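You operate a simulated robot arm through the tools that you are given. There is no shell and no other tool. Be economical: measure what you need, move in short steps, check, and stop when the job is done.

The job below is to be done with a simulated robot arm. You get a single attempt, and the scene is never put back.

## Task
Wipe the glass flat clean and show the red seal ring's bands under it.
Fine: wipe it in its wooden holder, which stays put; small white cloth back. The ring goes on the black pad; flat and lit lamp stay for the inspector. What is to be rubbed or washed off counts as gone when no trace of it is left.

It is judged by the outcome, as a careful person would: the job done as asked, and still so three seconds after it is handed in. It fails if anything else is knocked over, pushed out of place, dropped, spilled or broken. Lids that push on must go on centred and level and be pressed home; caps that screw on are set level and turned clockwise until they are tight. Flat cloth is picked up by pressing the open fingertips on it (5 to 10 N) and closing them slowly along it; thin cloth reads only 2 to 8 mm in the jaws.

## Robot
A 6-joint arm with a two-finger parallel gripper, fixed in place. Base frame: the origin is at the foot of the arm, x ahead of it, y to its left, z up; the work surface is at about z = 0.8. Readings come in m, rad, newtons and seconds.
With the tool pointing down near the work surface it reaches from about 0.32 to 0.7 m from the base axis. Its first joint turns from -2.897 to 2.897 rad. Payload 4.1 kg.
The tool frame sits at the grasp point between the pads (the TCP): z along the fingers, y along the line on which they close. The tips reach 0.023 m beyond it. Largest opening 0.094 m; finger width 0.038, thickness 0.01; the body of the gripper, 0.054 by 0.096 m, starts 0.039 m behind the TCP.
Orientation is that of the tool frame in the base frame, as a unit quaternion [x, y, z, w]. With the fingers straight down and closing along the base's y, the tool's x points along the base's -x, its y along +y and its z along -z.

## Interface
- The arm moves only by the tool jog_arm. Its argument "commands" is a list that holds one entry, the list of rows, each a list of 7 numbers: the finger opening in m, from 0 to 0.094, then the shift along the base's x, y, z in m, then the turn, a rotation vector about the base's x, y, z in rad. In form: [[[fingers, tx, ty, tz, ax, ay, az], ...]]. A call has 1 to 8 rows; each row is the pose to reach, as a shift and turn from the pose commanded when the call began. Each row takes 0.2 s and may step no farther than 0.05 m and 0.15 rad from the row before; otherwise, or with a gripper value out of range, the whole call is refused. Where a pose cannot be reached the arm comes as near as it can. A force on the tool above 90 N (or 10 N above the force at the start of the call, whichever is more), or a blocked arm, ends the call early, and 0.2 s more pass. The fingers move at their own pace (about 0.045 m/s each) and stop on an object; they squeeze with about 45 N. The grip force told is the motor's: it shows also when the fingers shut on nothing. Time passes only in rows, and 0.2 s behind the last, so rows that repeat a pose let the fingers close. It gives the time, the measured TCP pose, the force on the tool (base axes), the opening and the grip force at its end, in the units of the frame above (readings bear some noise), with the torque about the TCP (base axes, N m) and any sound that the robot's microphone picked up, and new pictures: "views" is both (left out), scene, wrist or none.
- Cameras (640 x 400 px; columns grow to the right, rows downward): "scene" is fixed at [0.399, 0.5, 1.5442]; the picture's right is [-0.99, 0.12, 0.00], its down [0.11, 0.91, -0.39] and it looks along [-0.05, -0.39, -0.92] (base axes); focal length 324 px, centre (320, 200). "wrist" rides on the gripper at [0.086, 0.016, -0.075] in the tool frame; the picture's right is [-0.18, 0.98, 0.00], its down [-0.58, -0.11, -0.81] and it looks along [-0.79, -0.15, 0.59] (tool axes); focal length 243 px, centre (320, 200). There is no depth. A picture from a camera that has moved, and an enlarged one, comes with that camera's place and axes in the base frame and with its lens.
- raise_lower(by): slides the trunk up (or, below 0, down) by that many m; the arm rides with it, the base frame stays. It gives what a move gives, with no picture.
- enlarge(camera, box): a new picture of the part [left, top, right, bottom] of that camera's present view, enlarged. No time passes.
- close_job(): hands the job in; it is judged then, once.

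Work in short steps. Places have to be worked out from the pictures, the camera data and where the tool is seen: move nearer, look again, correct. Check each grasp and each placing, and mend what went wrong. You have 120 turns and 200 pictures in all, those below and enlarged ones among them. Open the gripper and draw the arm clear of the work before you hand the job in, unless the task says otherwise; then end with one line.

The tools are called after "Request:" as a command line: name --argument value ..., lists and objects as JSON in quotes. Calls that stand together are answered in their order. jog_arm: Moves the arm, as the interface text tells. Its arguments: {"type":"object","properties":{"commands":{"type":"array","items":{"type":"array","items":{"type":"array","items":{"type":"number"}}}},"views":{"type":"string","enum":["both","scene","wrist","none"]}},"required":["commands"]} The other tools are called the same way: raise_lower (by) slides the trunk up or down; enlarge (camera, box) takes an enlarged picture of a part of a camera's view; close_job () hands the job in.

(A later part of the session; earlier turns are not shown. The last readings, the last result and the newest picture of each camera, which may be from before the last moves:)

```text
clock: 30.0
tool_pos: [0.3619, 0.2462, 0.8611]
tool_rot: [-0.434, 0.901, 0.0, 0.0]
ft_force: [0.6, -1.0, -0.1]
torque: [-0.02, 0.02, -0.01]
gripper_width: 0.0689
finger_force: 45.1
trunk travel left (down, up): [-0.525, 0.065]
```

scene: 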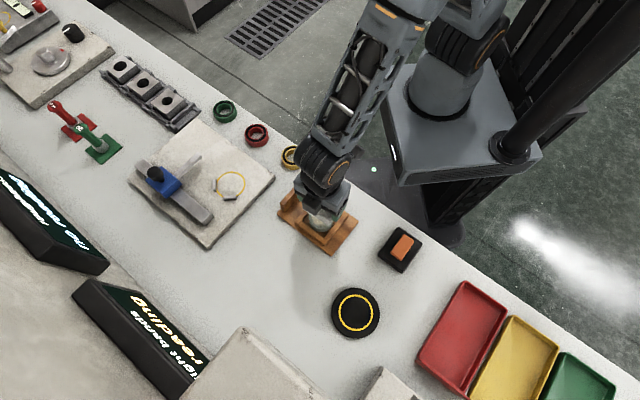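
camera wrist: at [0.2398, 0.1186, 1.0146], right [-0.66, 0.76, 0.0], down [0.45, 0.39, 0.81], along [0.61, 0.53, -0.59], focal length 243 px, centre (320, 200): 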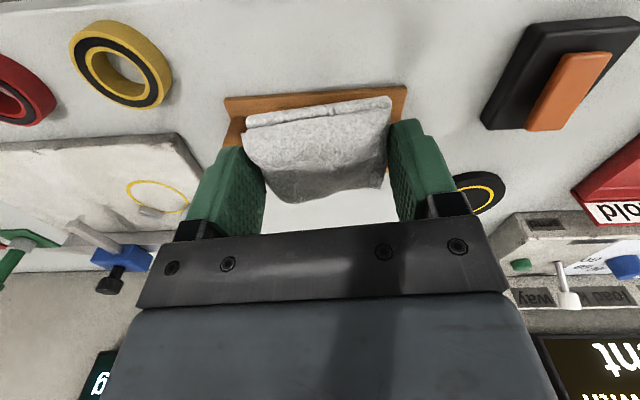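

Hovering at contact; I press ~1.3 mm and stroke.

Request:
jog_arm --commands '[[[0.02, 0, -0.005, -0.0013, 0, 0, 0], [0.02, -0.0093, -0.0167, -0.0013, 0, 0, 0], [0.02, -0.0186, -0.0285, -0.0013, 0, 0, 0], [0.02, -0.0053, -0.02, -0.0013, 0, 0, 0], [0.02, 0.004, -0.008, -0.0013, 0, 0, 0], [0.02, 0.0133, 0.004, -0.0013, 0, 0, 0], [0.02, 0.0186, 0.0185, -0.0013, 0, 0, 0], [0.02, 0.006, 0.008, -0.0013, 0, 0, 0]]]' --views "none"

Request:
jog_arm --commands '[[[0.02, -0.01, -0.01, 0, 0, 0, 0], [0.02, -0.02, -0.022, 0, 0, 0, 0], [0.02, -0.01, -0.01, 0, 0, 0, 0], [0.02, 0, 0, 0, 0, 0, 0], [0.02, 0.009, 0.01, 0, 0, 0, 0], [0.02, 0, 0, 0, 0, 0, 0]]]' --views "none"

```text
clock: 31.8
tool_pos: [0.3681, 0.2529, 0.8605]
tool_rot: [-0.435, 0.9, 0.0, 0.002]
ft_force: [3.9, 3.5, 22.2]
torque: [-0.06, 0.07, -0.02]
gripper_width: 0.0688
finger_force: 45.5
trunk travel left (down, up): [-0.525, 0.065]
```

```text
clock: 33.2
tool_pos: [0.3678, 0.253, 0.8591]
tool_rot: [-0.435, 0.901, 0.001, 0.002]
ft_force: [1.4, 2.0, 15.0]
torque: [-0.03, 0.02, -0.01]
gripper_width: 0.0687
finger_force: 45.2
trunk travel left (down, up): [-0.525, 0.065]
```

Good rubbing contact throughout. Now I lift and take the cloth back to its place.

Request:
jog_arm --commands '[[[0.02, 0, 0, 0.04, 0, 0, 0], [0.02, 0.02, 0.02, 0.07, 0, 0, 0], [0.02, 0.05, 0.045, 0.08, 0, 0, 0], [0.02, 0.08, 0.07, 0.08, 0, 0, 0], [0.02, 0.11, 0.095, 0.08, 0, 0, 0], [0.02, 0.14, 0.12, 0.07, 0, 0, 0], [0.02, 0.1685, 0.1425, 0.04, 0, 0, 0], [0.02, 0.1685, 0.1425, 0.0, 0, 0, 0]]]' --views "both"

Request:
enlarge --camera "scene" --box '[300, 198, 344, 228]'

```text
clock: 35.0
tool_pos: [0.5367, 0.3972, 0.8592]
tool_rot: [-0.435, 0.9, 0.0, 0.0]
ft_force: [-0.2, 0.6, -1.0]
torque: [-0.01, -0.01, -0.01]
gripper_width: 0.069
finger_force: 45.5
trunk travel left (down, up): [-0.525, 0.065]
camera wrist: at [0.4708, 0.3391, 0.9341], right [-0.66, 0.76, 0.0], down [0.45, 0.39, 0.81], along [0.61, 0.53, -0.59], focal length 243 px, centre (320, 200)
```

scene: 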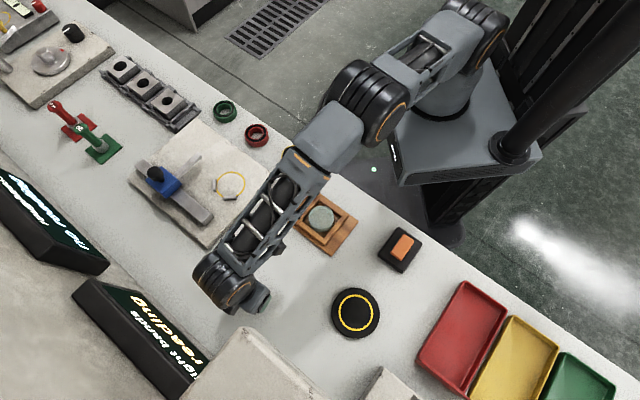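
wrist: 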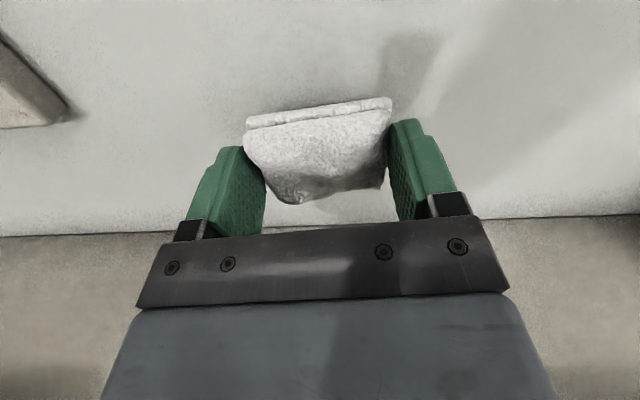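

```text
13.33 times, centred on (322, 213) of scene
camera zoom: at [0.399, 0.5, 1.5442], right [-0.99, 0.12, 0.0], down [0.11, 0.91, -0.39], along [-0.05, -0.39, -0.92], focal length 4320 px, centre (293, 27)
```

zoom: 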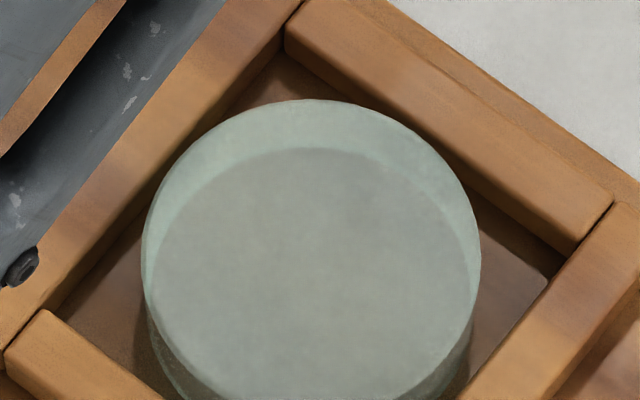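

Flat is clean and the holder hasn't moved. I lower the cloth to its spot.

Request:
jog_arm --commands '[[[0.02, 0, -0.001, -0.012, 0, 0, 0], [0.02, 0, -0.001, -0.02, 0, 0, 0], [0.02, 0, -0.001, -0.025, 0, 0, 0], [0.02, 0, -0.001, -0.0275, 0, 0, 0]]]' --views "none"

```text
clock: 36.0
tool_pos: [0.5367, 0.395, 0.8313]
tool_rot: [-0.435, 0.901, 0.0, 0.0]
ft_force: [-0.4, 0.2, 0.6]
torque: [-0.01, 0.01, 0.01]
gripper_width: 0.0688
finger_force: 45.1
trunk travel left (down, up): [-0.525, 0.065]
```

At pick height with no load yet; I go down a touch more to contact.

Request:
jog_arm --commands '[[[0.02, 0, 0, -0.001, 0, 0, 0], [0.02, 0, 0, -0.0015, 0, 0, 0]]]' --views "none"

```text
clock: 36.6
tool_pos: [0.5368, 0.3941, 0.8298]
tool_rot: [-0.435, 0.901, 0.0, 0.0]
ft_force: [0.3, 0.6, 0.9]
torque: [0.02, 0.03, 0.01]
gripper_width: 0.0685
finger_force: 44.9
trunk travel left (down, up): [-0.525, 0.065]
```

Request:
jog_arm --commands '[[[0.02, 0, 0, -0.001, 0, 0, 0], [0.02, 0, 0, -0.002, 0, 0, 0]]]' --views "none"

```text
clock: 37.2
tool_pos: [0.5379, 0.3934, 0.8303]
tool_rot: [-0.435, 0.9, 0.001, 0.001]
ft_force: [-1.5, 2.8, 12.0]
torque: [0.05, 0.16, -0.02]
gripper_width: 0.0685
finger_force: 45.0
trunk travel left (down, up): [-0.525, 0.065]
```

Cloth touches the table (12 N). I release it slowly and back straight up.

Request:
jog_arm --commands '[[[0.075, 0, 0, 0.001, 0, 0, 0], [0.094, 0, 0, 0.001, 0, 0, 0], [0.094, 0, 0, 0.001, 0, 0, 0], [0.094, 0, 0, 0.04, 0, 0, 0], [0.094, -0.02, -0.02, 0.08, 0, 0, 0], [0.094, -0.05, -0.04, 0.11, 0, 0, 0]]]' --views "both"

```text
clock: 38.6
tool_pos: [0.4861, 0.3534, 0.9374]
tool_rot: [-0.435, 0.9, 0.0, 0.0]
ft_force: [-0.3, 1.0, 0.3]
torque: [-0.01, 0.01, 0.05]
gripper_width: 0.094
finger_force: 0.1
trunk travel left (down, up): [-0.525, 0.065]
camera wrist: at [0.4192, 0.2944, 1.0115], right [-0.66, 0.75, 0.0], down [0.45, 0.39, 0.81], along [0.61, 0.53, -0.59], focal length 243 px, centre (320, 200)
```

scene: 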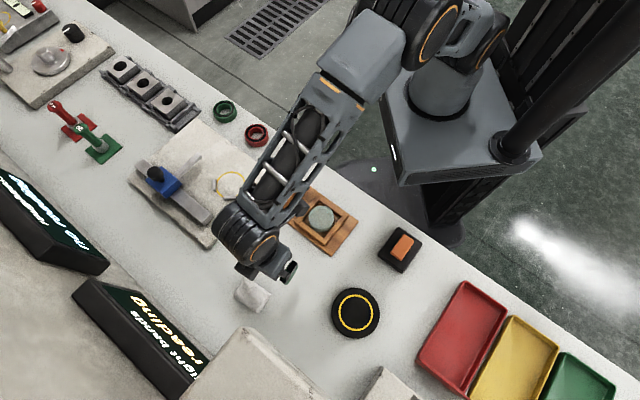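
wrist: 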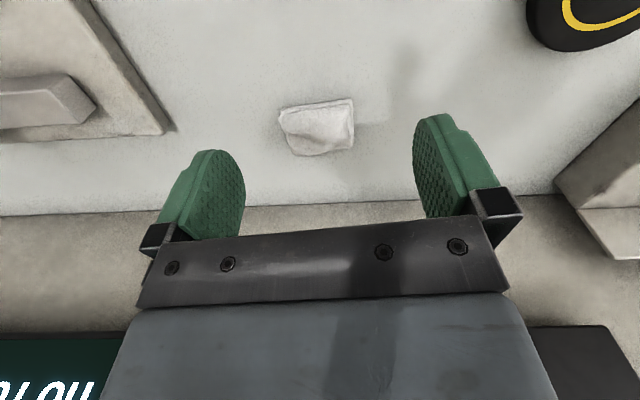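

Cloth is back in place. Now to the red ring at about (0.506, -0.023): I travel there high up and turn the yaw back to zero.

Request:
jog_arm --commands '[[[0.094, 0, -0.03, 0.03, 0, 0, -0.12], [0.094, 0, -0.07, 0.055, 0, 0, -0.24], [0.094, 0, -0.115, 0.06, 0, 0, -0.36], [0.094, 0, -0.16, 0.06, 0, 0, -0.48], [0.094, 0, -0.205, 0.06, 0, 0, -0.6], [0.094, 0, -0.25, 0.06, 0, 0, -0.7], [0.094, 0, -0.295, 0.05, 0, 0, -0.8], [0.094, 0, -0.34, 0.035, 0, 0, -0.9]]]' --views "wrist"

```text
clock: 40.4
tool_pos: [0.4819, 0.0139, 0.9723]
tool_rot: [0.001, 1.0, 0.0, 0.0]
ft_force: [0.2, -0.3, -0.3]
torque: [-0.03, 0.0, -0.02]
gripper_width: 0.0941
finger_force: 0.1
trunk travel left (down, up): [-0.525, 0.065]
camera wrist: at [0.396, 0.0295, 1.0465], right [0.19, 0.98, 0.0], down [0.58, -0.11, 0.81], along [0.79, -0.15, -0.59], focal length 243 px, centre (320, 200)
```

wrist: 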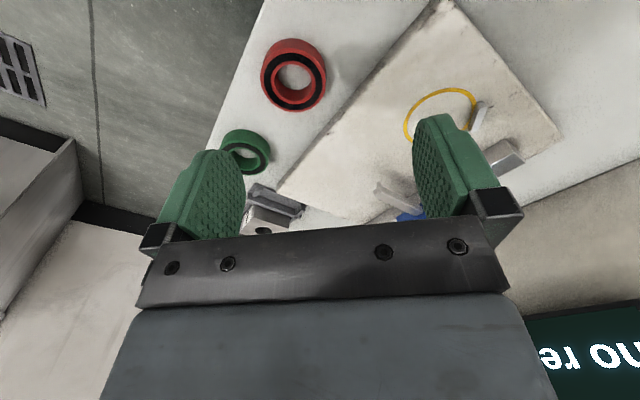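

The ring sits near a slab on one side, so the fingers should close along the row. I zoom in to measure it.

Request:
enlarge --camera "wrist" --box '[210, 10, 410, 190]'

Request:
enlarge --camera "scene" --box '[200, 80, 320, 190]'

```text
2.22 times, centred on (310, 100) of wrist
camera zoom: at [0.396, 0.0295, 1.0465], right [0.19, 0.98, 0.0], down [0.58, -0.11, 0.81], along [0.79, -0.15, -0.59], focal length 539 px, centre (342, 422)
```

zoom: 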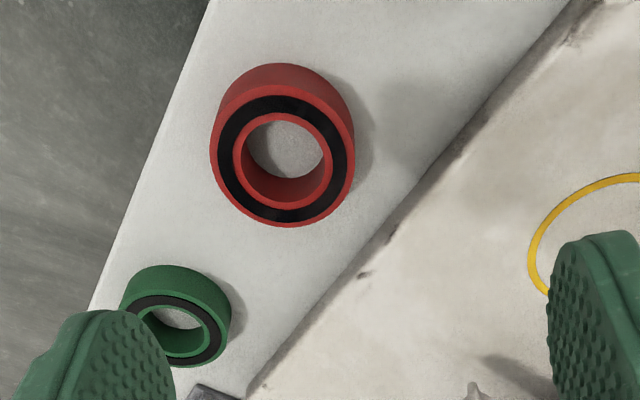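

```text
3.64 times, centred on (260, 135) of scene
camera zoom: at [0.399, 0.5, 1.5442], right [-0.99, 0.12, 0.0], down [0.11, 0.91, -0.39], along [-0.05, -0.39, -0.92], focal length 1178 px, centre (538, 436)
```

zoom: 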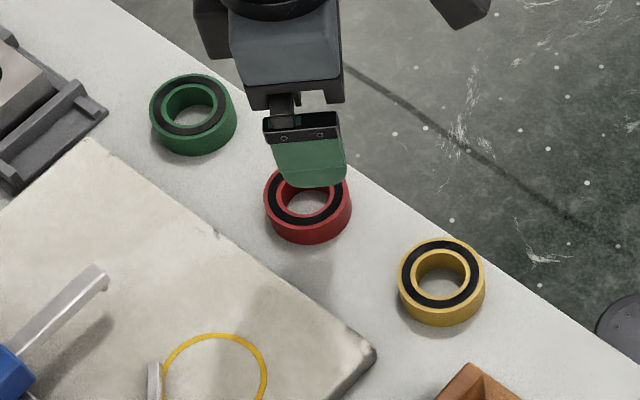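

Ring OD ≈ 60 mm, centre (0.506, -0.0175). I rotate to close along the row and move above it.

Request:
jog_arm --commands '[[[0.094, 0.005, -0.008, 0, 0, 0, 0.15], [0.094, 0.01, -0.016, 0, 0, 0, 0.3], [0.094, 0.015, -0.024, 0, 0, 0, 0.45], [0.094, 0.02, -0.031, -0.01, 0, 0, 0.6], [0.094, 0.024, -0.031, -0.02, 0, 0, 0.75], [0.094, 0.024, -0.031, -0.03, 0, 0, 0.9]]]' --views "wrist"

Request:
enlarge --camera "wrist" --box '[200, 0, 440, 180]'

```text
clock: 41.8
tool_pos: [0.5121, -0.0169, 0.9425]
tool_rot: [-0.436, 0.9, 0.0, 0.001]
ft_force: [-0.3, -0.3, -0.1]
torque: [-0.01, 0.02, 0.0]
gripper_width: 0.0942
finger_force: 0.1
trunk travel left (down, up): [-0.525, 0.065]
camera wrist: at [0.4451, -0.0766, 1.0165], right [-0.66, 0.75, 0.0], down [0.45, 0.39, 0.81], along [0.61, 0.53, -0.59], focal length 243 px, centre (320, 200)
```

wrist: 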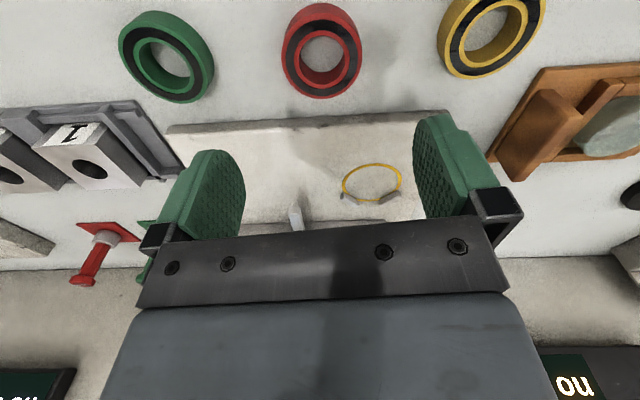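

```text
2.22 times, centred on (320, 90) of wrist
camera zoom: at [0.4451, -0.0766, 1.0165], right [-0.66, 0.75, 0.0], down [0.45, 0.39, 0.81], along [0.61, 0.53, -0.59], focal length 539 px, centre (320, 444)
```

zoom: 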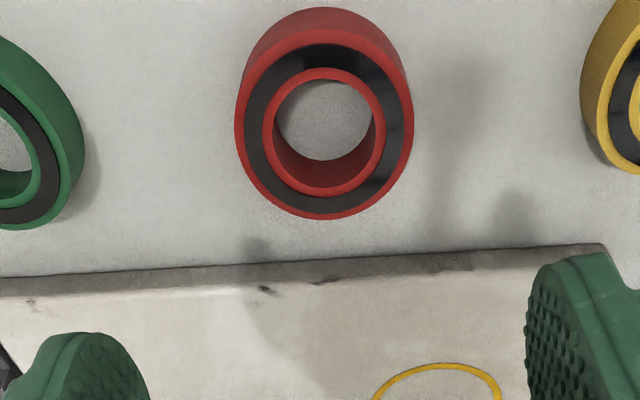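

Ring centre confirmed at (0.5065, -0.019). I centre and descend around it.

Request:
jog_arm --commands '[[[0.094, -0.003, -0.001, -0.035, 0, 0, 0], [0.094, -0.0055, -0.002, -0.07, 0, 0, 0], [0.094, -0.0055, -0.002, -0.085, 0, 0, 0]]]' --views "wrist"

Request:
enlarge --camera "wrist" --box '[200, 0, 440, 180]'

```text
clock: 42.6
tool_pos: [0.507, -0.0194, 0.8574]
tool_rot: [-0.435, 0.901, -0.001, 0.001]
ft_force: [-0.7, 0.7, 0.5]
torque: [0.01, -0.02, 0.01]
gripper_width: 0.0938
finger_force: 0.1
trunk travel left (down, up): [-0.525, 0.065]
camera wrist: at [0.4398, -0.0775, 0.9318], right [-0.66, 0.76, 0.0], down [0.45, 0.39, 0.81], along [0.61, 0.53, -0.59], focal length 243 px, centre (320, 200)
```

wrist: 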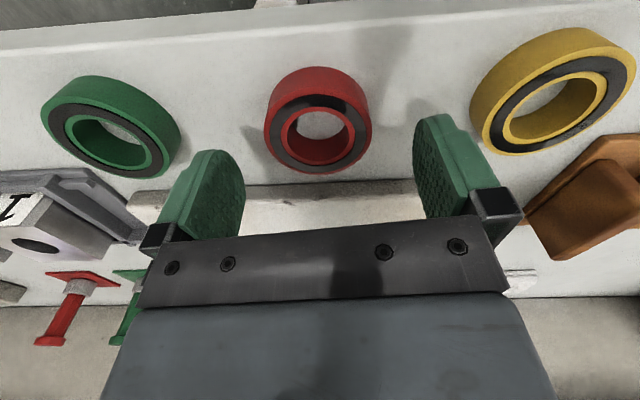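

```text
2.22 times, centred on (320, 90) of wrist
camera zoom: at [0.4398, -0.0775, 0.9318], right [-0.66, 0.76, 0.0], down [0.45, 0.39, 0.81], along [0.61, 0.53, -0.59], focal length 539 px, centre (320, 444)
```

zoom: 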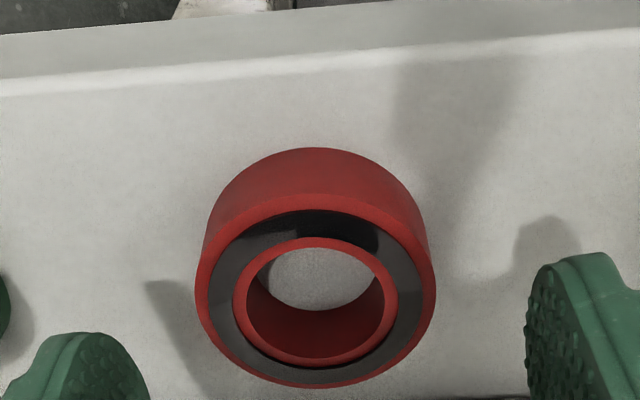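

Well centred. Final descent and close.

Request:
jog_arm --commands '[[[0.094, 0, 0, -0.018, 0, 0, 0], [0.094, 0, 0, -0.027, 0, 0, 0], [0.08, 0, 0, -0.027, 0, 0, 0], [0.07, 0, 0, -0.027, 0, 0, 0], [0.06, 0, 0, -0.027, 0, 0, 0], [0.05, 0, 0, -0.027, 0, 0, 0], [0.045, 0, 0, -0.027, 0, 0, 0], [0.045, 0, 0, -0.027, 0, 0, 0]]]' --views "wrist"

```text
clock: 44.4
tool_pos: [0.5062, -0.0189, 0.832]
tool_rot: [-0.436, 0.9, 0.0, -0.001]
ft_force: [0.1, 0.8, 0.5]
torque: [0.03, -0.01, 0.02]
gripper_width: 0.0608
finger_force: 45.0
trunk travel left (down, up): [-0.525, 0.065]
camera wrist: at [0.4389, -0.0771, 0.9059], right [-0.66, 0.76, 0.0], down [0.45, 0.39, 0.81], along [0.61, 0.53, -0.59], focal length 243 px, centre (320, 200)
```

wrist: 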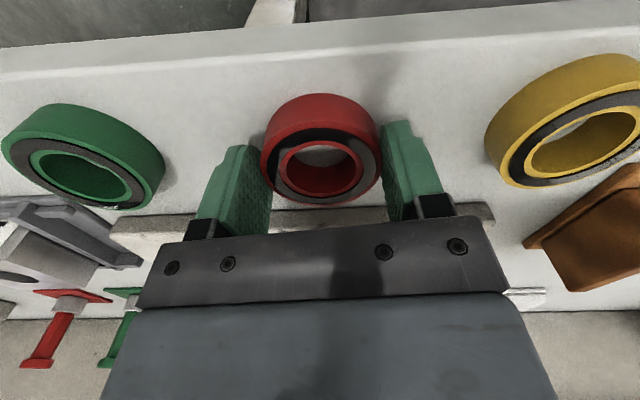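

Ring gripped (60.8 mm). I lift it and carry it towards the pad.

Request:
jog_arm --commands '[[[0.045, 0, 0, 0.04, 0, 0, 0], [0.045, 0, 0, 0.085, 0, 0, 0], [0.045, -0.015, 0.03, 0.115, 0, 0, 0], [0.045, -0.035, 0.07, 0.12, 0, 0, 0], [0.045, -0.055, 0.113, 0.12, 0, 0, 0], [0.045, -0.075, 0.156, 0.12, 0, 0, 0], [0.045, -0.095, 0.199, 0.12, 0, 0, 0], [0.045, -0.115, 0.242, 0.12, 0, 0, 0]]]' --views "none"

Request:
jog_arm --commands '[[[0.045, -0.017, 0.043, 0, 0, 0, 0], [0.045, -0.034, 0.086, 0, 0, 0, 0], [0.045, -0.05, 0.13, 0, 0, 0, 0], [0.045, -0.06, 0.175, 0, 0, 0, 0], [0.045, -0.08, 0.215, -0.01, 0, 0, 0]]]' --views "both"

```text
clock: 46.2
tool_pos: [0.388, 0.2209, 0.9533]
tool_rot: [-0.434, 0.901, 0.0, 0.001]
ft_force: [0.5, 0.0, -0.2]
torque: [0.02, 0.0, -0.02]
gripper_width: 0.0605
finger_force: 45.0
trunk travel left (down, up): [-0.525, 0.065]
```

```text
clock: 47.4
tool_pos: [0.3063, 0.4379, 0.9421]
tool_rot: [-0.435, 0.9, 0.0, 0.0]
ft_force: [0.6, -0.2, -0.4]
torque: [-0.01, -0.01, -0.02]
gripper_width: 0.0606
finger_force: 45.0
trunk travel left (down, up): [-0.525, 0.065]
camera wrist: at [0.2403, 0.3784, 1.0158], right [-0.66, 0.76, 0.0], down [0.45, 0.39, 0.81], along [0.61, 0.53, -0.59], focal length 243 px, centre (320, 200)
```

scene: 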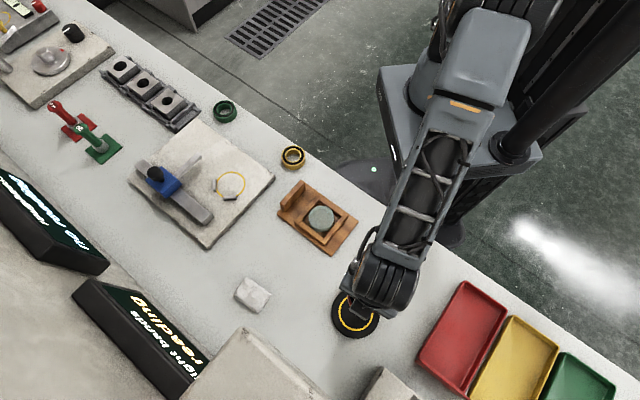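
wrist: 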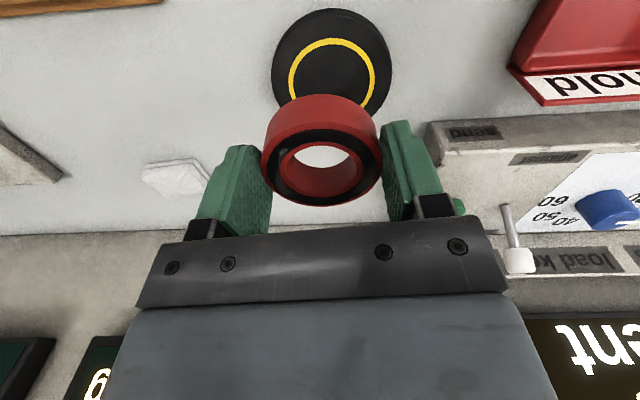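

Pad centre is (0.315, 0.458) by three views. I move over it and descend partway.

Request:
jog_arm --commands '[[[0.045, 0.005, 0.011, -0.03, 0, 0, 0], [0.045, 0.009, 0.02, -0.06, 0, 0, 0], [0.045, 0.009, 0.02, -0.085, 0, 0, 0]]]' --views "both"

Request:
enlarge --camera "wrist" --box '[220, 30, 420, 210]'

Request:
enlarge --camera "scene" --box '[300, 250, 420, 350]'

```text
clock: 48.2
tool_pos: [0.3177, 0.4552, 0.8585]
tool_rot: [-0.435, 0.9, 0.001, 0.0]
ft_force: [0.0, 0.2, -1.5]
torque: [0.04, -0.01, -0.03]
gripper_width: 0.0606
finger_force: 45.1
trunk travel left (down, up): [-0.525, 0.065]
camera wrist: at [0.2501, 0.3976, 0.9328], right [-0.66, 0.76, 0.0], down [0.45, 0.39, 0.81], along [0.61, 0.53, -0.59], focal length 243 px, centre (320, 200)
```

scene: 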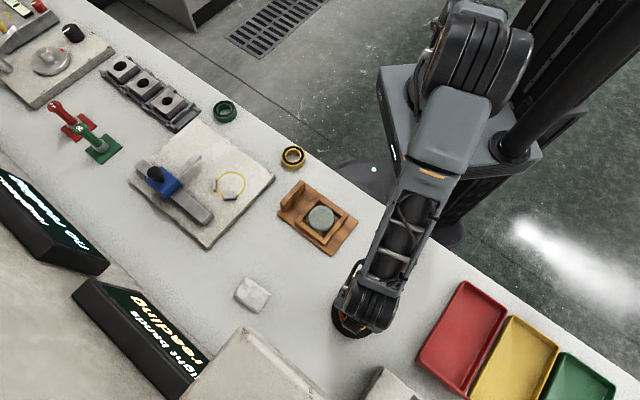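
wrist: 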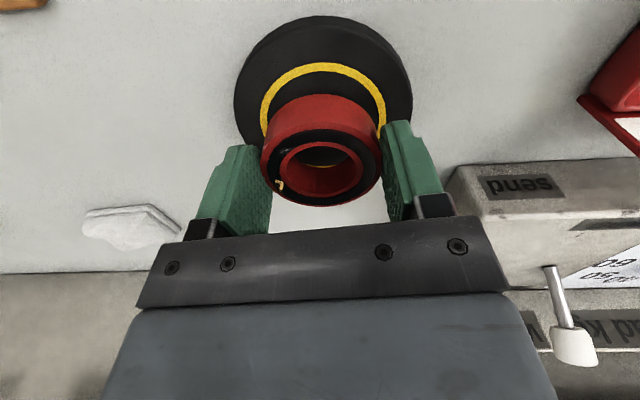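

```text
2.22 times, centred on (320, 120) of wrist
camera zoom: at [0.2501, 0.3976, 0.9328], right [-0.66, 0.76, 0.0], down [0.45, 0.39, 0.81], along [0.61, 0.53, -0.59], focal length 539 px, centre (320, 378)
```

zoom: 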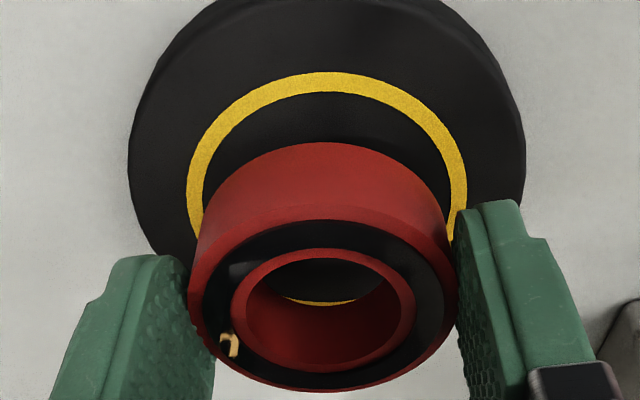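

```text
4.00 times, centred on (360, 300) of scene
camera zoom: at [0.399, 0.5, 1.5442], right [-0.99, 0.12, 0.0], down [0.11, 0.91, -0.39], along [-0.05, -0.39, -0.92], focal length 1296 px, centre (160, -200)
```

zoom: 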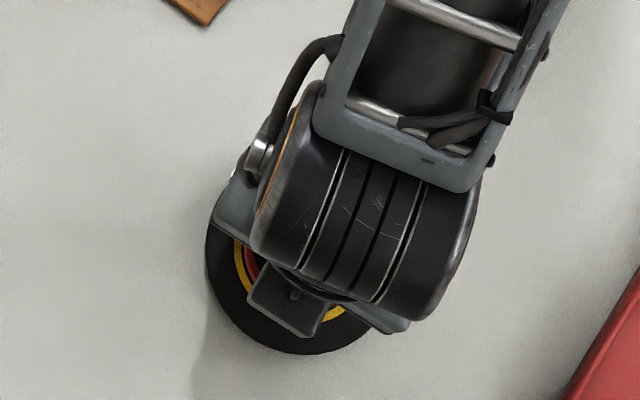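

Ring is centred over the yellow circle within ~1–2 mm. I lower slowly to find the pad.

Request:
jog_arm --commands '[[[0.045, -0.001, 0.001, -0.008, 0, 0, 0], [0.045, -0.001, 0.001, -0.013, 0, 0, 0], [0.045, -0.001, 0.001, -0.016, 0, 0, 0]]]' --views "none"

```text
clock: 49.0
tool_pos: [0.3173, 0.4579, 0.8424]
tool_rot: [-0.435, 0.9, 0.001, 0.001]
ft_force: [-3.2, -0.6, 16.9]
torque: [-0.33, 0.28, -0.03]
gripper_width: 0.0607
finger_force: 45.1
trunk travel left (down, up): [-0.525, 0.065]
```

Contact with the pad at z 0.8424 (17 N). I check the picture before releasing.

Request:
jog_arm --commands '[[[0.045, 0, 0, 0.0015, 0, 0, 0]]]' --views "wrist"

Request:
enlarge --camera "wrist" --box '[220, 30, 420, 210]'

```text
clock: 49.4
tool_pos: [0.3163, 0.4591, 0.8432]
tool_rot: [-0.435, 0.9, 0.001, 0.002]
ft_force: [-3.4, 2.2, 15.4]
torque: [-0.14, 0.29, -0.03]
gripper_width: 0.0605
finger_force: 45.1
trunk travel left (down, up): [-0.525, 0.065]
camera wrist: at [0.2498, 0.3998, 0.9175], right [-0.66, 0.75, 0.0], down [0.45, 0.39, 0.81], along [0.61, 0.53, -0.59], focal length 243 px, centre (320, 200)
```

wrist: 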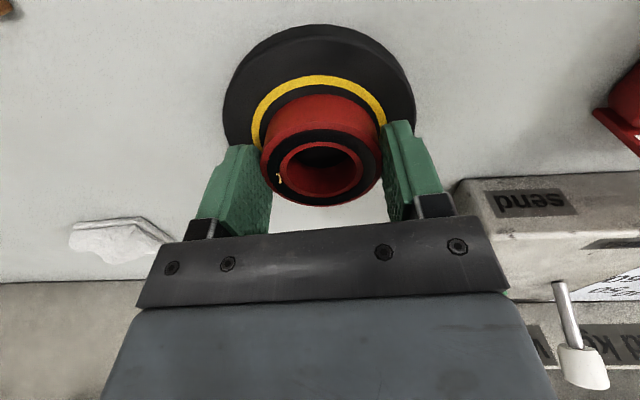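

```text
2.22 times, centred on (320, 120) of wrist
camera zoom: at [0.2498, 0.3998, 0.9175], right [-0.66, 0.75, 0.0], down [0.45, 0.39, 0.81], along [0.61, 0.53, -0.59], focal length 539 px, centre (320, 378)
```

zoom: 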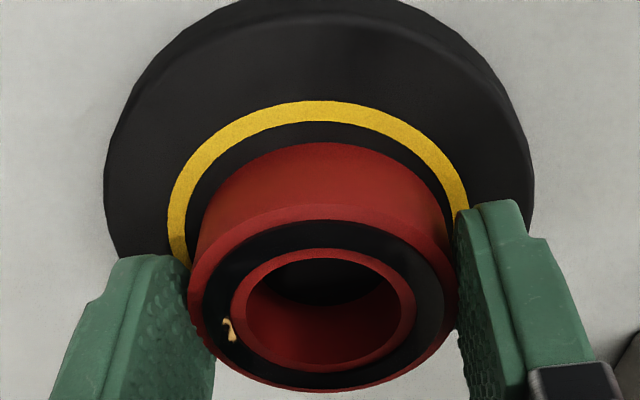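

Ring is ~2 mm too far forward; I lift a hair, shift back, lower and release.

Request:
jog_arm --commands '[[[0.045, 0, 0, 0.003, 0, 0, 0], [0.045, -0.0005, -0.0025, 0.003, 0, 0, 0], [0.045, -0.0005, -0.0025, 0.0005, 0, 0, 0], [0.045, -0.0005, -0.0025, 0, 0, 0, 0]]]' --views "wrist"

Request:
enlarge --camera "wrist" --box '[220, 30, 420, 210]'

```text
clock: 50.4
tool_pos: [0.3173, 0.4549, 0.8439]
tool_rot: [-0.435, 0.9, 0.0, 0.001]
ft_force: [-1.8, -4.2, 12.9]
torque: [-0.11, 0.16, 0.04]
gripper_width: 0.0606
finger_force: 45.1
trunk travel left (down, up): [-0.525, 0.065]
camera wrist: at [0.2512, 0.3965, 0.9176], right [-0.66, 0.76, 0.0], down [0.45, 0.39, 0.81], along [0.61, 0.53, -0.59], focal length 243 px, centre (320, 200)
```

wrist: 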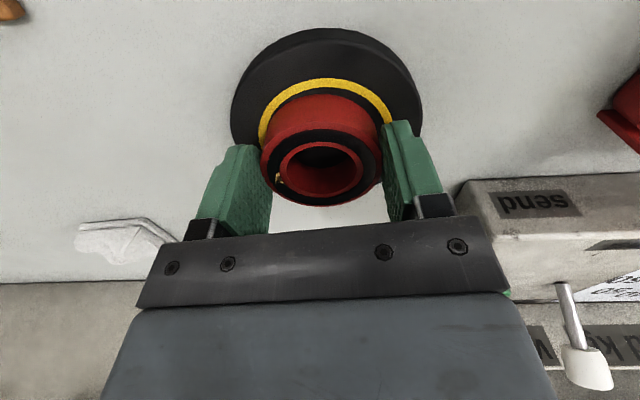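

```text
2.22 times, centred on (320, 120) of wrist
camera zoom: at [0.2512, 0.3965, 0.9176], right [-0.66, 0.76, 0.0], down [0.45, 0.39, 0.81], along [0.61, 0.53, -0.59], focal length 539 px, centre (320, 378)
```

zoom: 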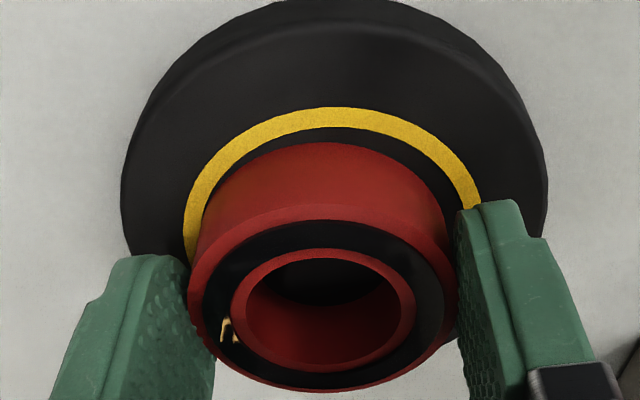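

Centred to about 1 mm now. I release and rise.

Request:
jog_arm --commands '[[[0.065, 0, 0, 0.0005, 0, 0, 0], [0.08, 0, 0, 0.0005, 0, 0, 0], [0.094, 0, 0, 0.0005, 0, 0, 0], [0.094, 0, 0, 0.0005, 0, 0, 0], [0.094, 0, 0, 0.04, 0, 0, 0], [0.094, -0.01, -0.01, 0.08, 0, 0, 0], [0.094, -0.02, -0.03, 0.11, 0, 0, 0]]]' --views "wrist"

Request:
enlarge --camera "wrist" --box '[220, 0, 440, 180]'

```text
clock: 52.0
tool_pos: [0.2972, 0.4247, 0.9499]
tool_rot: [-0.435, 0.9, 0.0, 0.0]
ft_force: [-0.3, 0.3, 0.2]
torque: [-0.02, 0.0, 0.02]
gripper_width: 0.0939
finger_force: 0.0
trunk travel left (down, up): [-0.525, 0.065]
camera wrist: at [0.2303, 0.3661, 1.0236], right [-0.66, 0.76, 0.0], down [0.45, 0.39, 0.81], along [0.61, 0.53, -0.59], focal length 243 px, centre (320, 200)
```

wrist: 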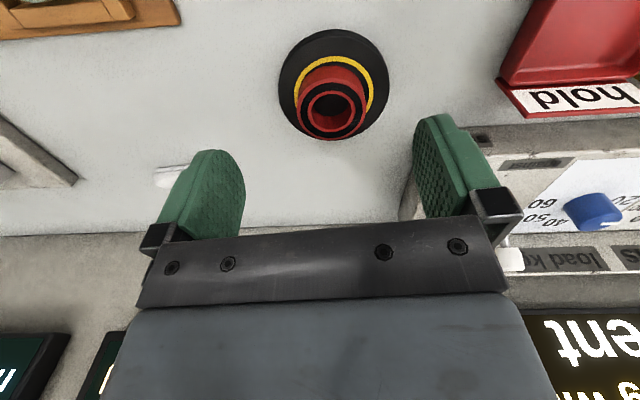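

```text
2.22 times, centred on (330, 90) of wrist
camera zoom: at [0.2303, 0.3661, 1.0236], right [-0.66, 0.76, 0.0], down [0.45, 0.39, 0.81], along [0.61, 0.53, -0.59], focal length 539 px, centre (298, 444)
```

zoom: 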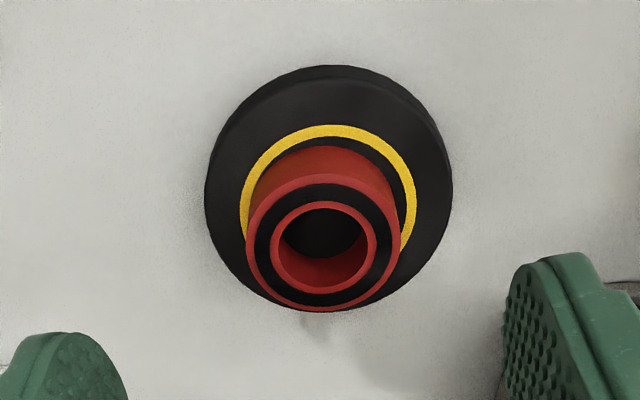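

The ring sits well on the pad, centre (0.317, 0.4555). Now the flat: I move over the holder and look at how much glass stands above the rails.

Request:
jog_arm --commands '[[[0.094, 0.01, -0.045, 0, 0, 0, 0], [0.094, 0.02, -0.09, 0, 0, 0, 0], [0.094, 0.03, -0.135, 0, 0, 0, 0], [0.094, 0.035, -0.18, -0.01, 0, 0, 0], [0.094, 0.04, -0.21, -0.045, 0, 0, 0]]]' --views "both"

Request:
enlarge --camera "wrist" --box '[200, 0, 440, 180]'

```text
clock: 53.2
tool_pos: [0.3379, 0.2174, 0.9085]
tool_rot: [-0.435, 0.9, 0.001, 0.0]
ft_force: [0.5, 0.2, 0.6]
torque: [-0.01, -0.02, 0.01]
gripper_width: 0.0942
finger_force: 0.1
trunk travel left (down, up): [-0.525, 0.065]
camera wrist: at [0.2711, 0.1578, 0.9821], right [-0.66, 0.76, 0.0], down [0.45, 0.39, 0.81], along [0.61, 0.53, -0.59], focal length 243 px, centre (320, 200)
```

scene: 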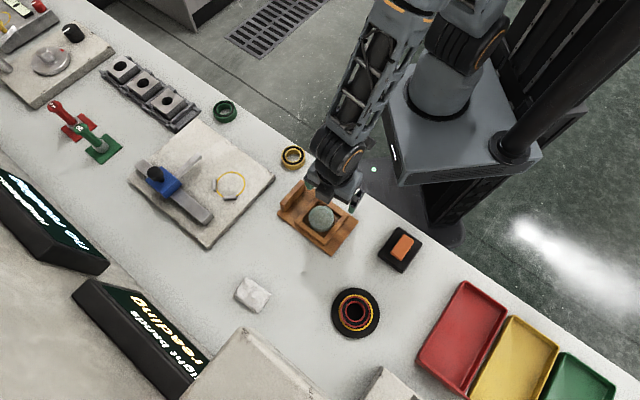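
wrist: 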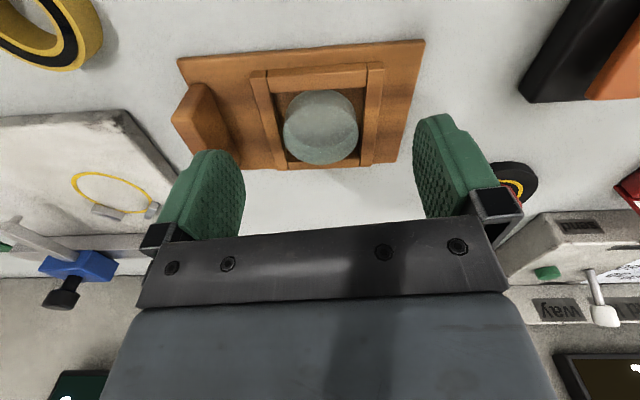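

```text
2.22 times, centred on (320, 90) of wrist
camera zoom: at [0.2711, 0.1578, 0.9821], right [-0.66, 0.76, 0.0], down [0.45, 0.39, 0.81], along [0.61, 0.53, -0.59], focal length 539 px, centre (320, 444)
```

zoom: 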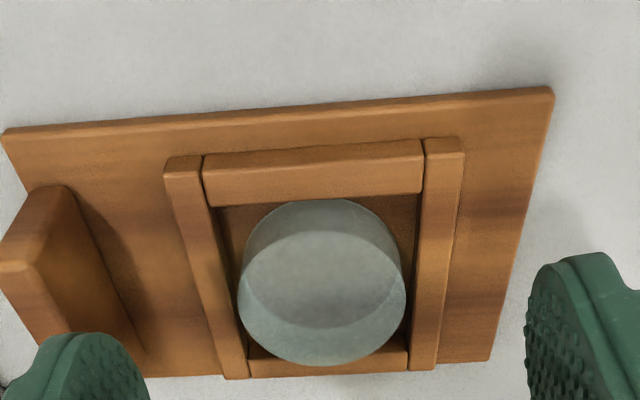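

Glass stands ~14 mm above the rails (top 0.831, rails ~0.816). Centre (0.3626, 0.240). I move over and descend to just above grip height.

Request:
jog_arm --commands '[[[0.094, 0.0125, 0.0115, -0.01, 0, 0, 0], [0.094, 0.0247, 0.0226, -0.03, 0, 0, 0], [0.094, 0.0247, 0.0226, -0.055, 0, 0, 0]]]' --views "both"

Request:
enlarge --camera "wrist" --box '[160, 40, 480, 240]'

```text
clock: 54.0
tool_pos: [0.3617, 0.2379, 0.8499]
tool_rot: [-0.435, 0.9, -0.001, 0.0]
ft_force: [-0.2, 0.4, 0.6]
torque: [-0.03, 0.01, 0.01]
gripper_width: 0.094
finger_force: 0.0
trunk travel left (down, up): [-0.525, 0.065]
camera wrist: at [0.294, 0.179, 0.9243], right [-0.66, 0.76, 0.0], down [0.45, 0.39, 0.81], along [0.61, 0.53, -0.59], focal length 243 px, centre (320, 200)
```

scene: 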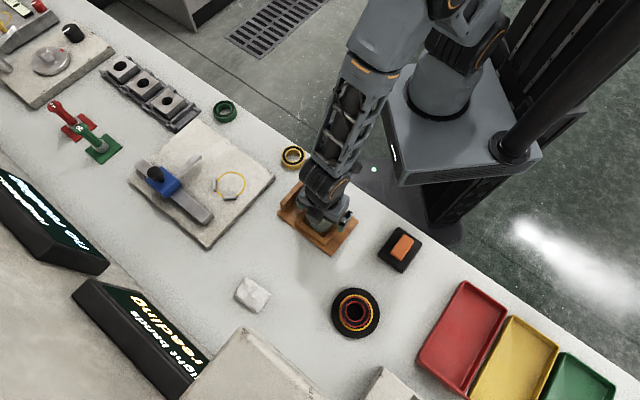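
wrist: 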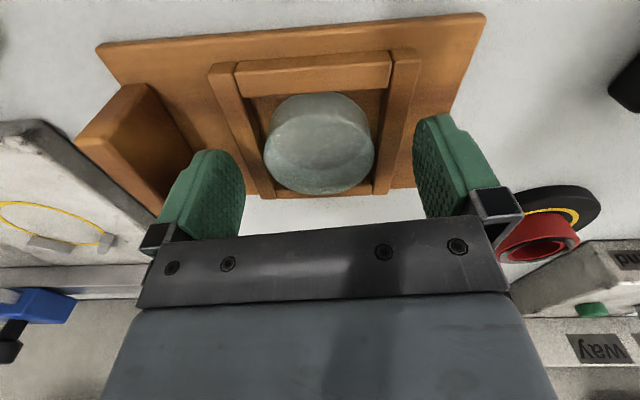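

```text
2.00 times, centred on (320, 140) of wrist
camera zoom: at [0.294, 0.179, 0.9243], right [-0.66, 0.76, 0.0], down [0.45, 0.39, 0.81], along [0.61, 0.53, -0.59], focal length 485 px, centre (320, 320)
```

zoom: 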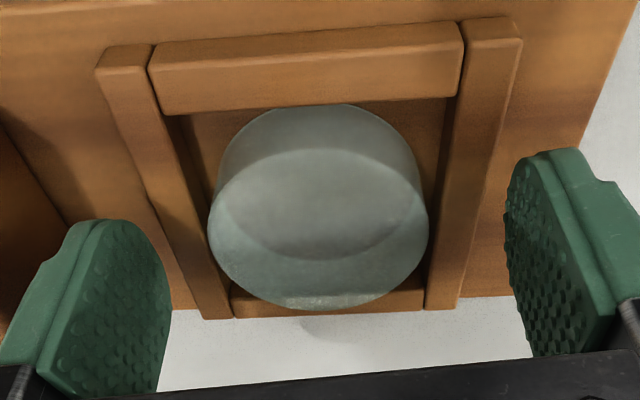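

There's a slightly speckled patch at the far rim of the glass; I zoom in on it before going on.

Request:
enlarge --camera "wrist" --box '[260, 140, 380, 205]'

```text
5.33 times, centred on (320, 172) of wrist
camera zoom: at [0.294, 0.179, 0.9243], right [-0.66, 0.76, 0.0], down [0.45, 0.39, 0.81], along [0.61, 0.53, -0.59], focal length 1294 px, centre (320, 347)
```

zoom: 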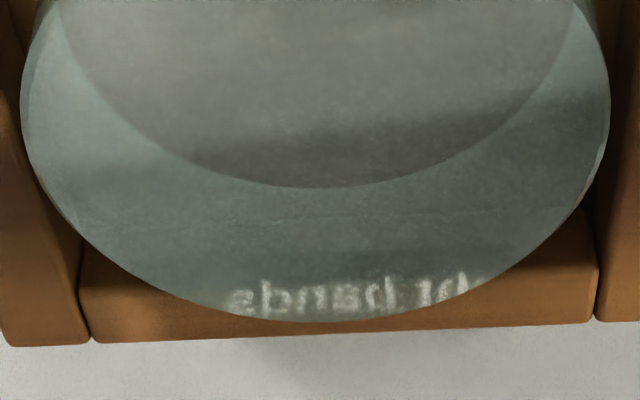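

It's just the display's reflection ("light bands") — the glass is clean. I lower to grip height.

Request:
jog_arm --commands '[[[0.094, 0.001, 0.001, -0.004, 0, 0, 0], [0.094, 0.001, 0.001, -0.007, 0, 0, 0]]]' --views "none"

```text
clock: 54.6
tool_pos: [0.3631, 0.2385, 0.8445]
tool_rot: [-0.435, 0.9, 0.0, 0.0]
ft_force: [0.5, -0.2, 0.0]
torque: [0.02, -0.01, -0.02]
gripper_width: 0.0942
finger_force: 0.0
trunk travel left (down, up): [-0.525, 0.065]
```

Free of the rails at tips 0.8215. Closing on the glass.

Request:
jog_arm --commands '[[[0.08, 0, 0, 0, 0, 0, 0], [0.07, 0, 0, 0, 0, 0, 0], [0.064, 0, 0, 0, 0, 0, 0], [0.06, 0, 0, 0, 0, 0, 0], [0.055, 0, 0, 0, 0, 0, 0], [0.05, 0, 0, 0, 0, 0, 0], [0.05, 0, 0, 0, 0, 0, 0]]]' --views "wrist"

Request:
enlarge --camera "wrist" --box '[160, 40, 480, 240]'

```text
clock: 56.2
tool_pos: [0.3618, 0.2398, 0.8443]
tool_rot: [-0.435, 0.9, 0.001, 0.0]
ft_force: [0.9, 0.4, 1.2]
torque: [-0.02, -0.01, 0.03]
gripper_width: 0.0588
finger_force: 45.3
trunk travel left (down, up): [-0.525, 0.065]
camera wrist: at [0.2955, 0.1808, 0.9188], right [-0.66, 0.76, 0.0], down [0.45, 0.39, 0.81], along [0.61, 0.53, -0.59], focal length 243 px, centre (320, 200)
```

wrist: 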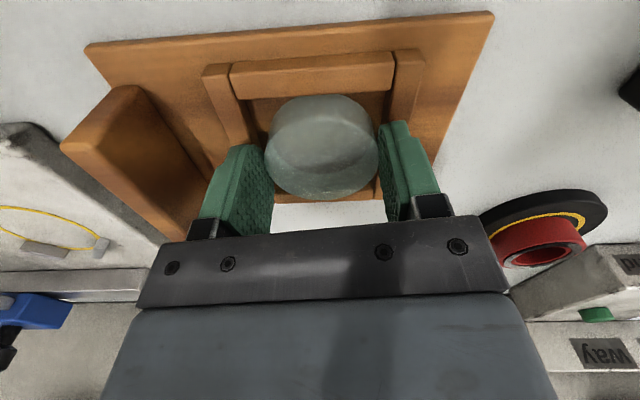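

```text
2.00 times, centred on (320, 140) of wrist
camera zoom: at [0.2955, 0.1808, 0.9188], right [-0.66, 0.76, 0.0], down [0.45, 0.39, 0.81], along [0.61, 0.53, -0.59], focal length 485 px, centre (320, 320)
```

zoom: 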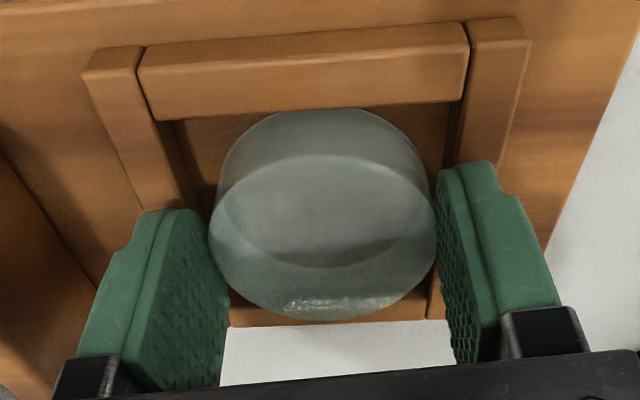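

Gripped (58.8 mm). I lift gently and check.

Request:
jog_arm --commands '[[[0.05, 0, 0, 0.01, 0, 0, 0], [0.05, 0, 0, 0.03, 0, 0, 0], [0.05, 0, 0, 0.065, 0, 0, 0], [0.05, 0, 0, 0.1, 0, 0, 0]]]' --views "both"

Request:
enlarge --camera "wrist" --box '[160, 40, 480, 240]'

```text
clock: 57.2
tool_pos: [0.3632, 0.2382, 0.9456]
tool_rot: [-0.435, 0.901, 0.0, 0.0]
ft_force: [0.0, 0.4, -1.2]
torque: [0.0, -0.01, 0.02]
gripper_width: 0.0586
finger_force: 44.9
trunk travel left (down, up): [-0.525, 0.065]
camera wrist: at [0.2969, 0.1801, 1.0202], right [-0.66, 0.76, 0.0], down [0.45, 0.39, 0.81], along [0.61, 0.53, -0.59], focal length 243 px, centre (320, 200)
```

scene: 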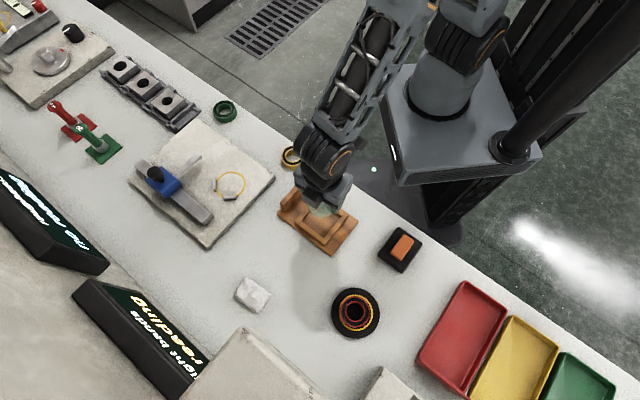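
wrist: 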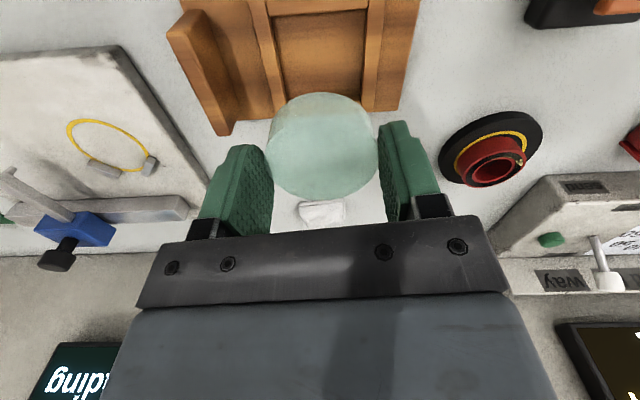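

```text
2.00 times, centred on (320, 140) of wrist
camera zoom: at [0.2969, 0.1801, 1.0202], right [-0.66, 0.76, 0.0], down [0.45, 0.39, 0.81], along [0.61, 0.53, -0.59], focal length 485 px, centre (320, 320)
```

zoom: 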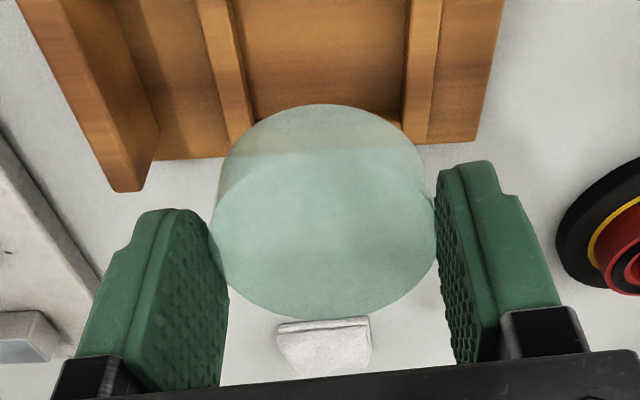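

Flat held level and the cloth, holder undisturbed. I carry it to above the ring at (0.317, 0.4555).

Request:
jog_arm --commands '[[[0.05, -0.008, 0.04, 0, 0, 0, 0], [0.05, -0.016, 0.08, 0, 0, 0, 0], [0.05, -0.024, 0.12, 0, 0, 0, 0], [0.05, -0.032, 0.16, 0, 0, 0, 0], [0.05, -0.04, 0.195, -0.01, 0, 0, 0], [0.05, -0.046, 0.217, -0.03, 0, 0, 0]]]' --views "wrist"

Request:
enlarge --camera "wrist" --box '[160, 10, 480, 210]'

```text
clock: 58.6
tool_pos: [0.3155, 0.4574, 0.9142]
tool_rot: [-0.435, 0.901, 0.0, 0.0]
ft_force: [0.2, 0.2, -1.7]
torque: [-0.02, -0.01, 0.03]
gripper_width: 0.0584
finger_force: 45.2
trunk travel left (down, up): [-0.525, 0.065]
camera wrist: at [0.2485, 0.3998, 0.9884], right [-0.66, 0.76, 0.0], down [0.45, 0.39, 0.81], along [0.61, 0.53, -0.59], focal length 243 px, centre (320, 200)
```

wrist: 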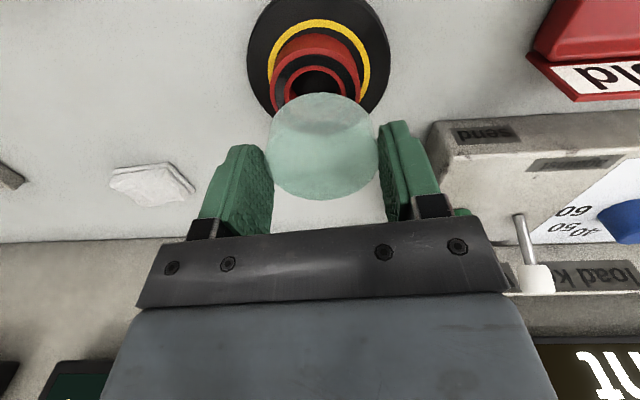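

```text
2.00 times, centred on (320, 110) of wrist
camera zoom: at [0.2485, 0.3998, 0.9884], right [-0.66, 0.76, 0.0], down [0.45, 0.39, 0.81], along [0.61, 0.53, -0.59], focal length 485 px, centre (320, 380)
```

zoom: 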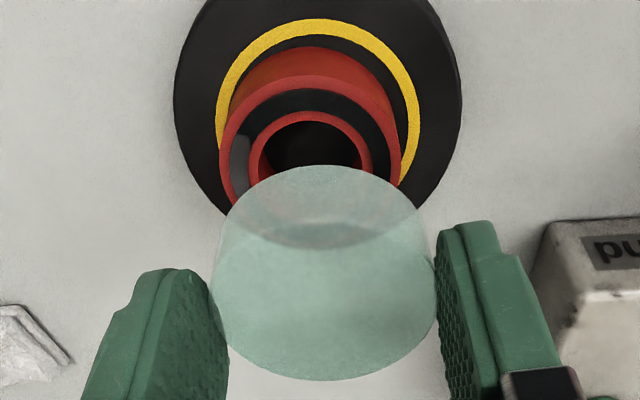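

Relative to the ring the flat looks ~5 mm too far forward and 2 mm right. I correct part of that while lowering to ~10 mm above the ring.

Request:
jog_arm --commands '[[[0.05, -0.001, -0.003, -0.015, 0, 0, 0], [0.05, -0.0015, -0.004, -0.028, 0, 0, 0], [0.05, -0.0015, -0.004, -0.036, 0, 0, 0]]]' --views "wrist"

Request:
enlarge --camera "wrist" --box '[220, 30, 420, 210]'

Request:
enlarge --camera "scene" --box '[310, 260, 410, 350]'

```text
clock: 59.4
tool_pos: [0.3143, 0.4539, 0.8794]
tool_rot: [-0.435, 0.9, 0.0, 0.0]
ft_force: [-0.8, -0.5, -0.8]
torque: [-0.03, -0.02, 0.05]
gripper_width: 0.0587
finger_force: 44.9
trunk travel left (down, up): [-0.525, 0.065]
camera wrist: at [0.2486, 0.3952, 0.9534], right [-0.66, 0.76, 0.0], down [0.45, 0.39, 0.81], along [0.61, 0.53, -0.59], focal length 243 px, centre (320, 200)
```

wrist: 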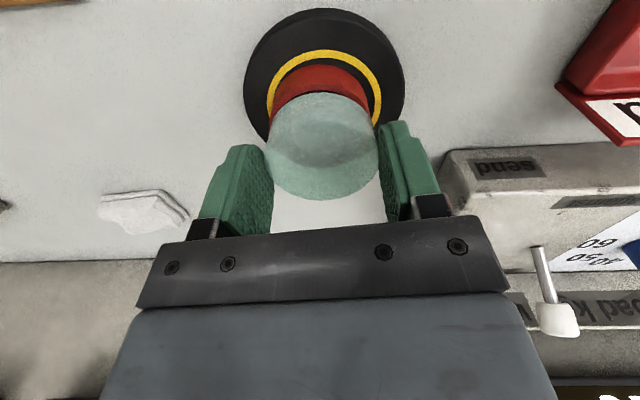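

```text
2.22 times, centred on (320, 120) of wrist
camera zoom: at [0.2486, 0.3952, 0.9534], right [-0.66, 0.76, 0.0], down [0.45, 0.39, 0.81], along [0.61, 0.53, -0.59], focal length 539 px, centre (320, 378)
```

zoom: 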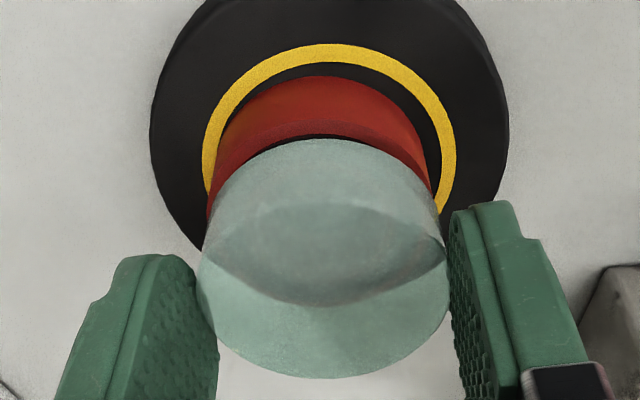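

```text
4.44 times, centred on (360, 305) of scene
camera zoom: at [0.399, 0.5, 1.5442], right [-0.99, 0.12, 0.0], down [0.11, 0.91, -0.39], along [-0.05, -0.39, -0.92], focal length 1440 px, centre (142, -267)
```

zoom: 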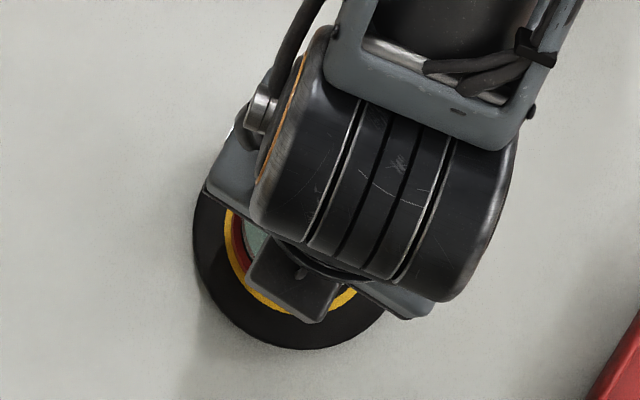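

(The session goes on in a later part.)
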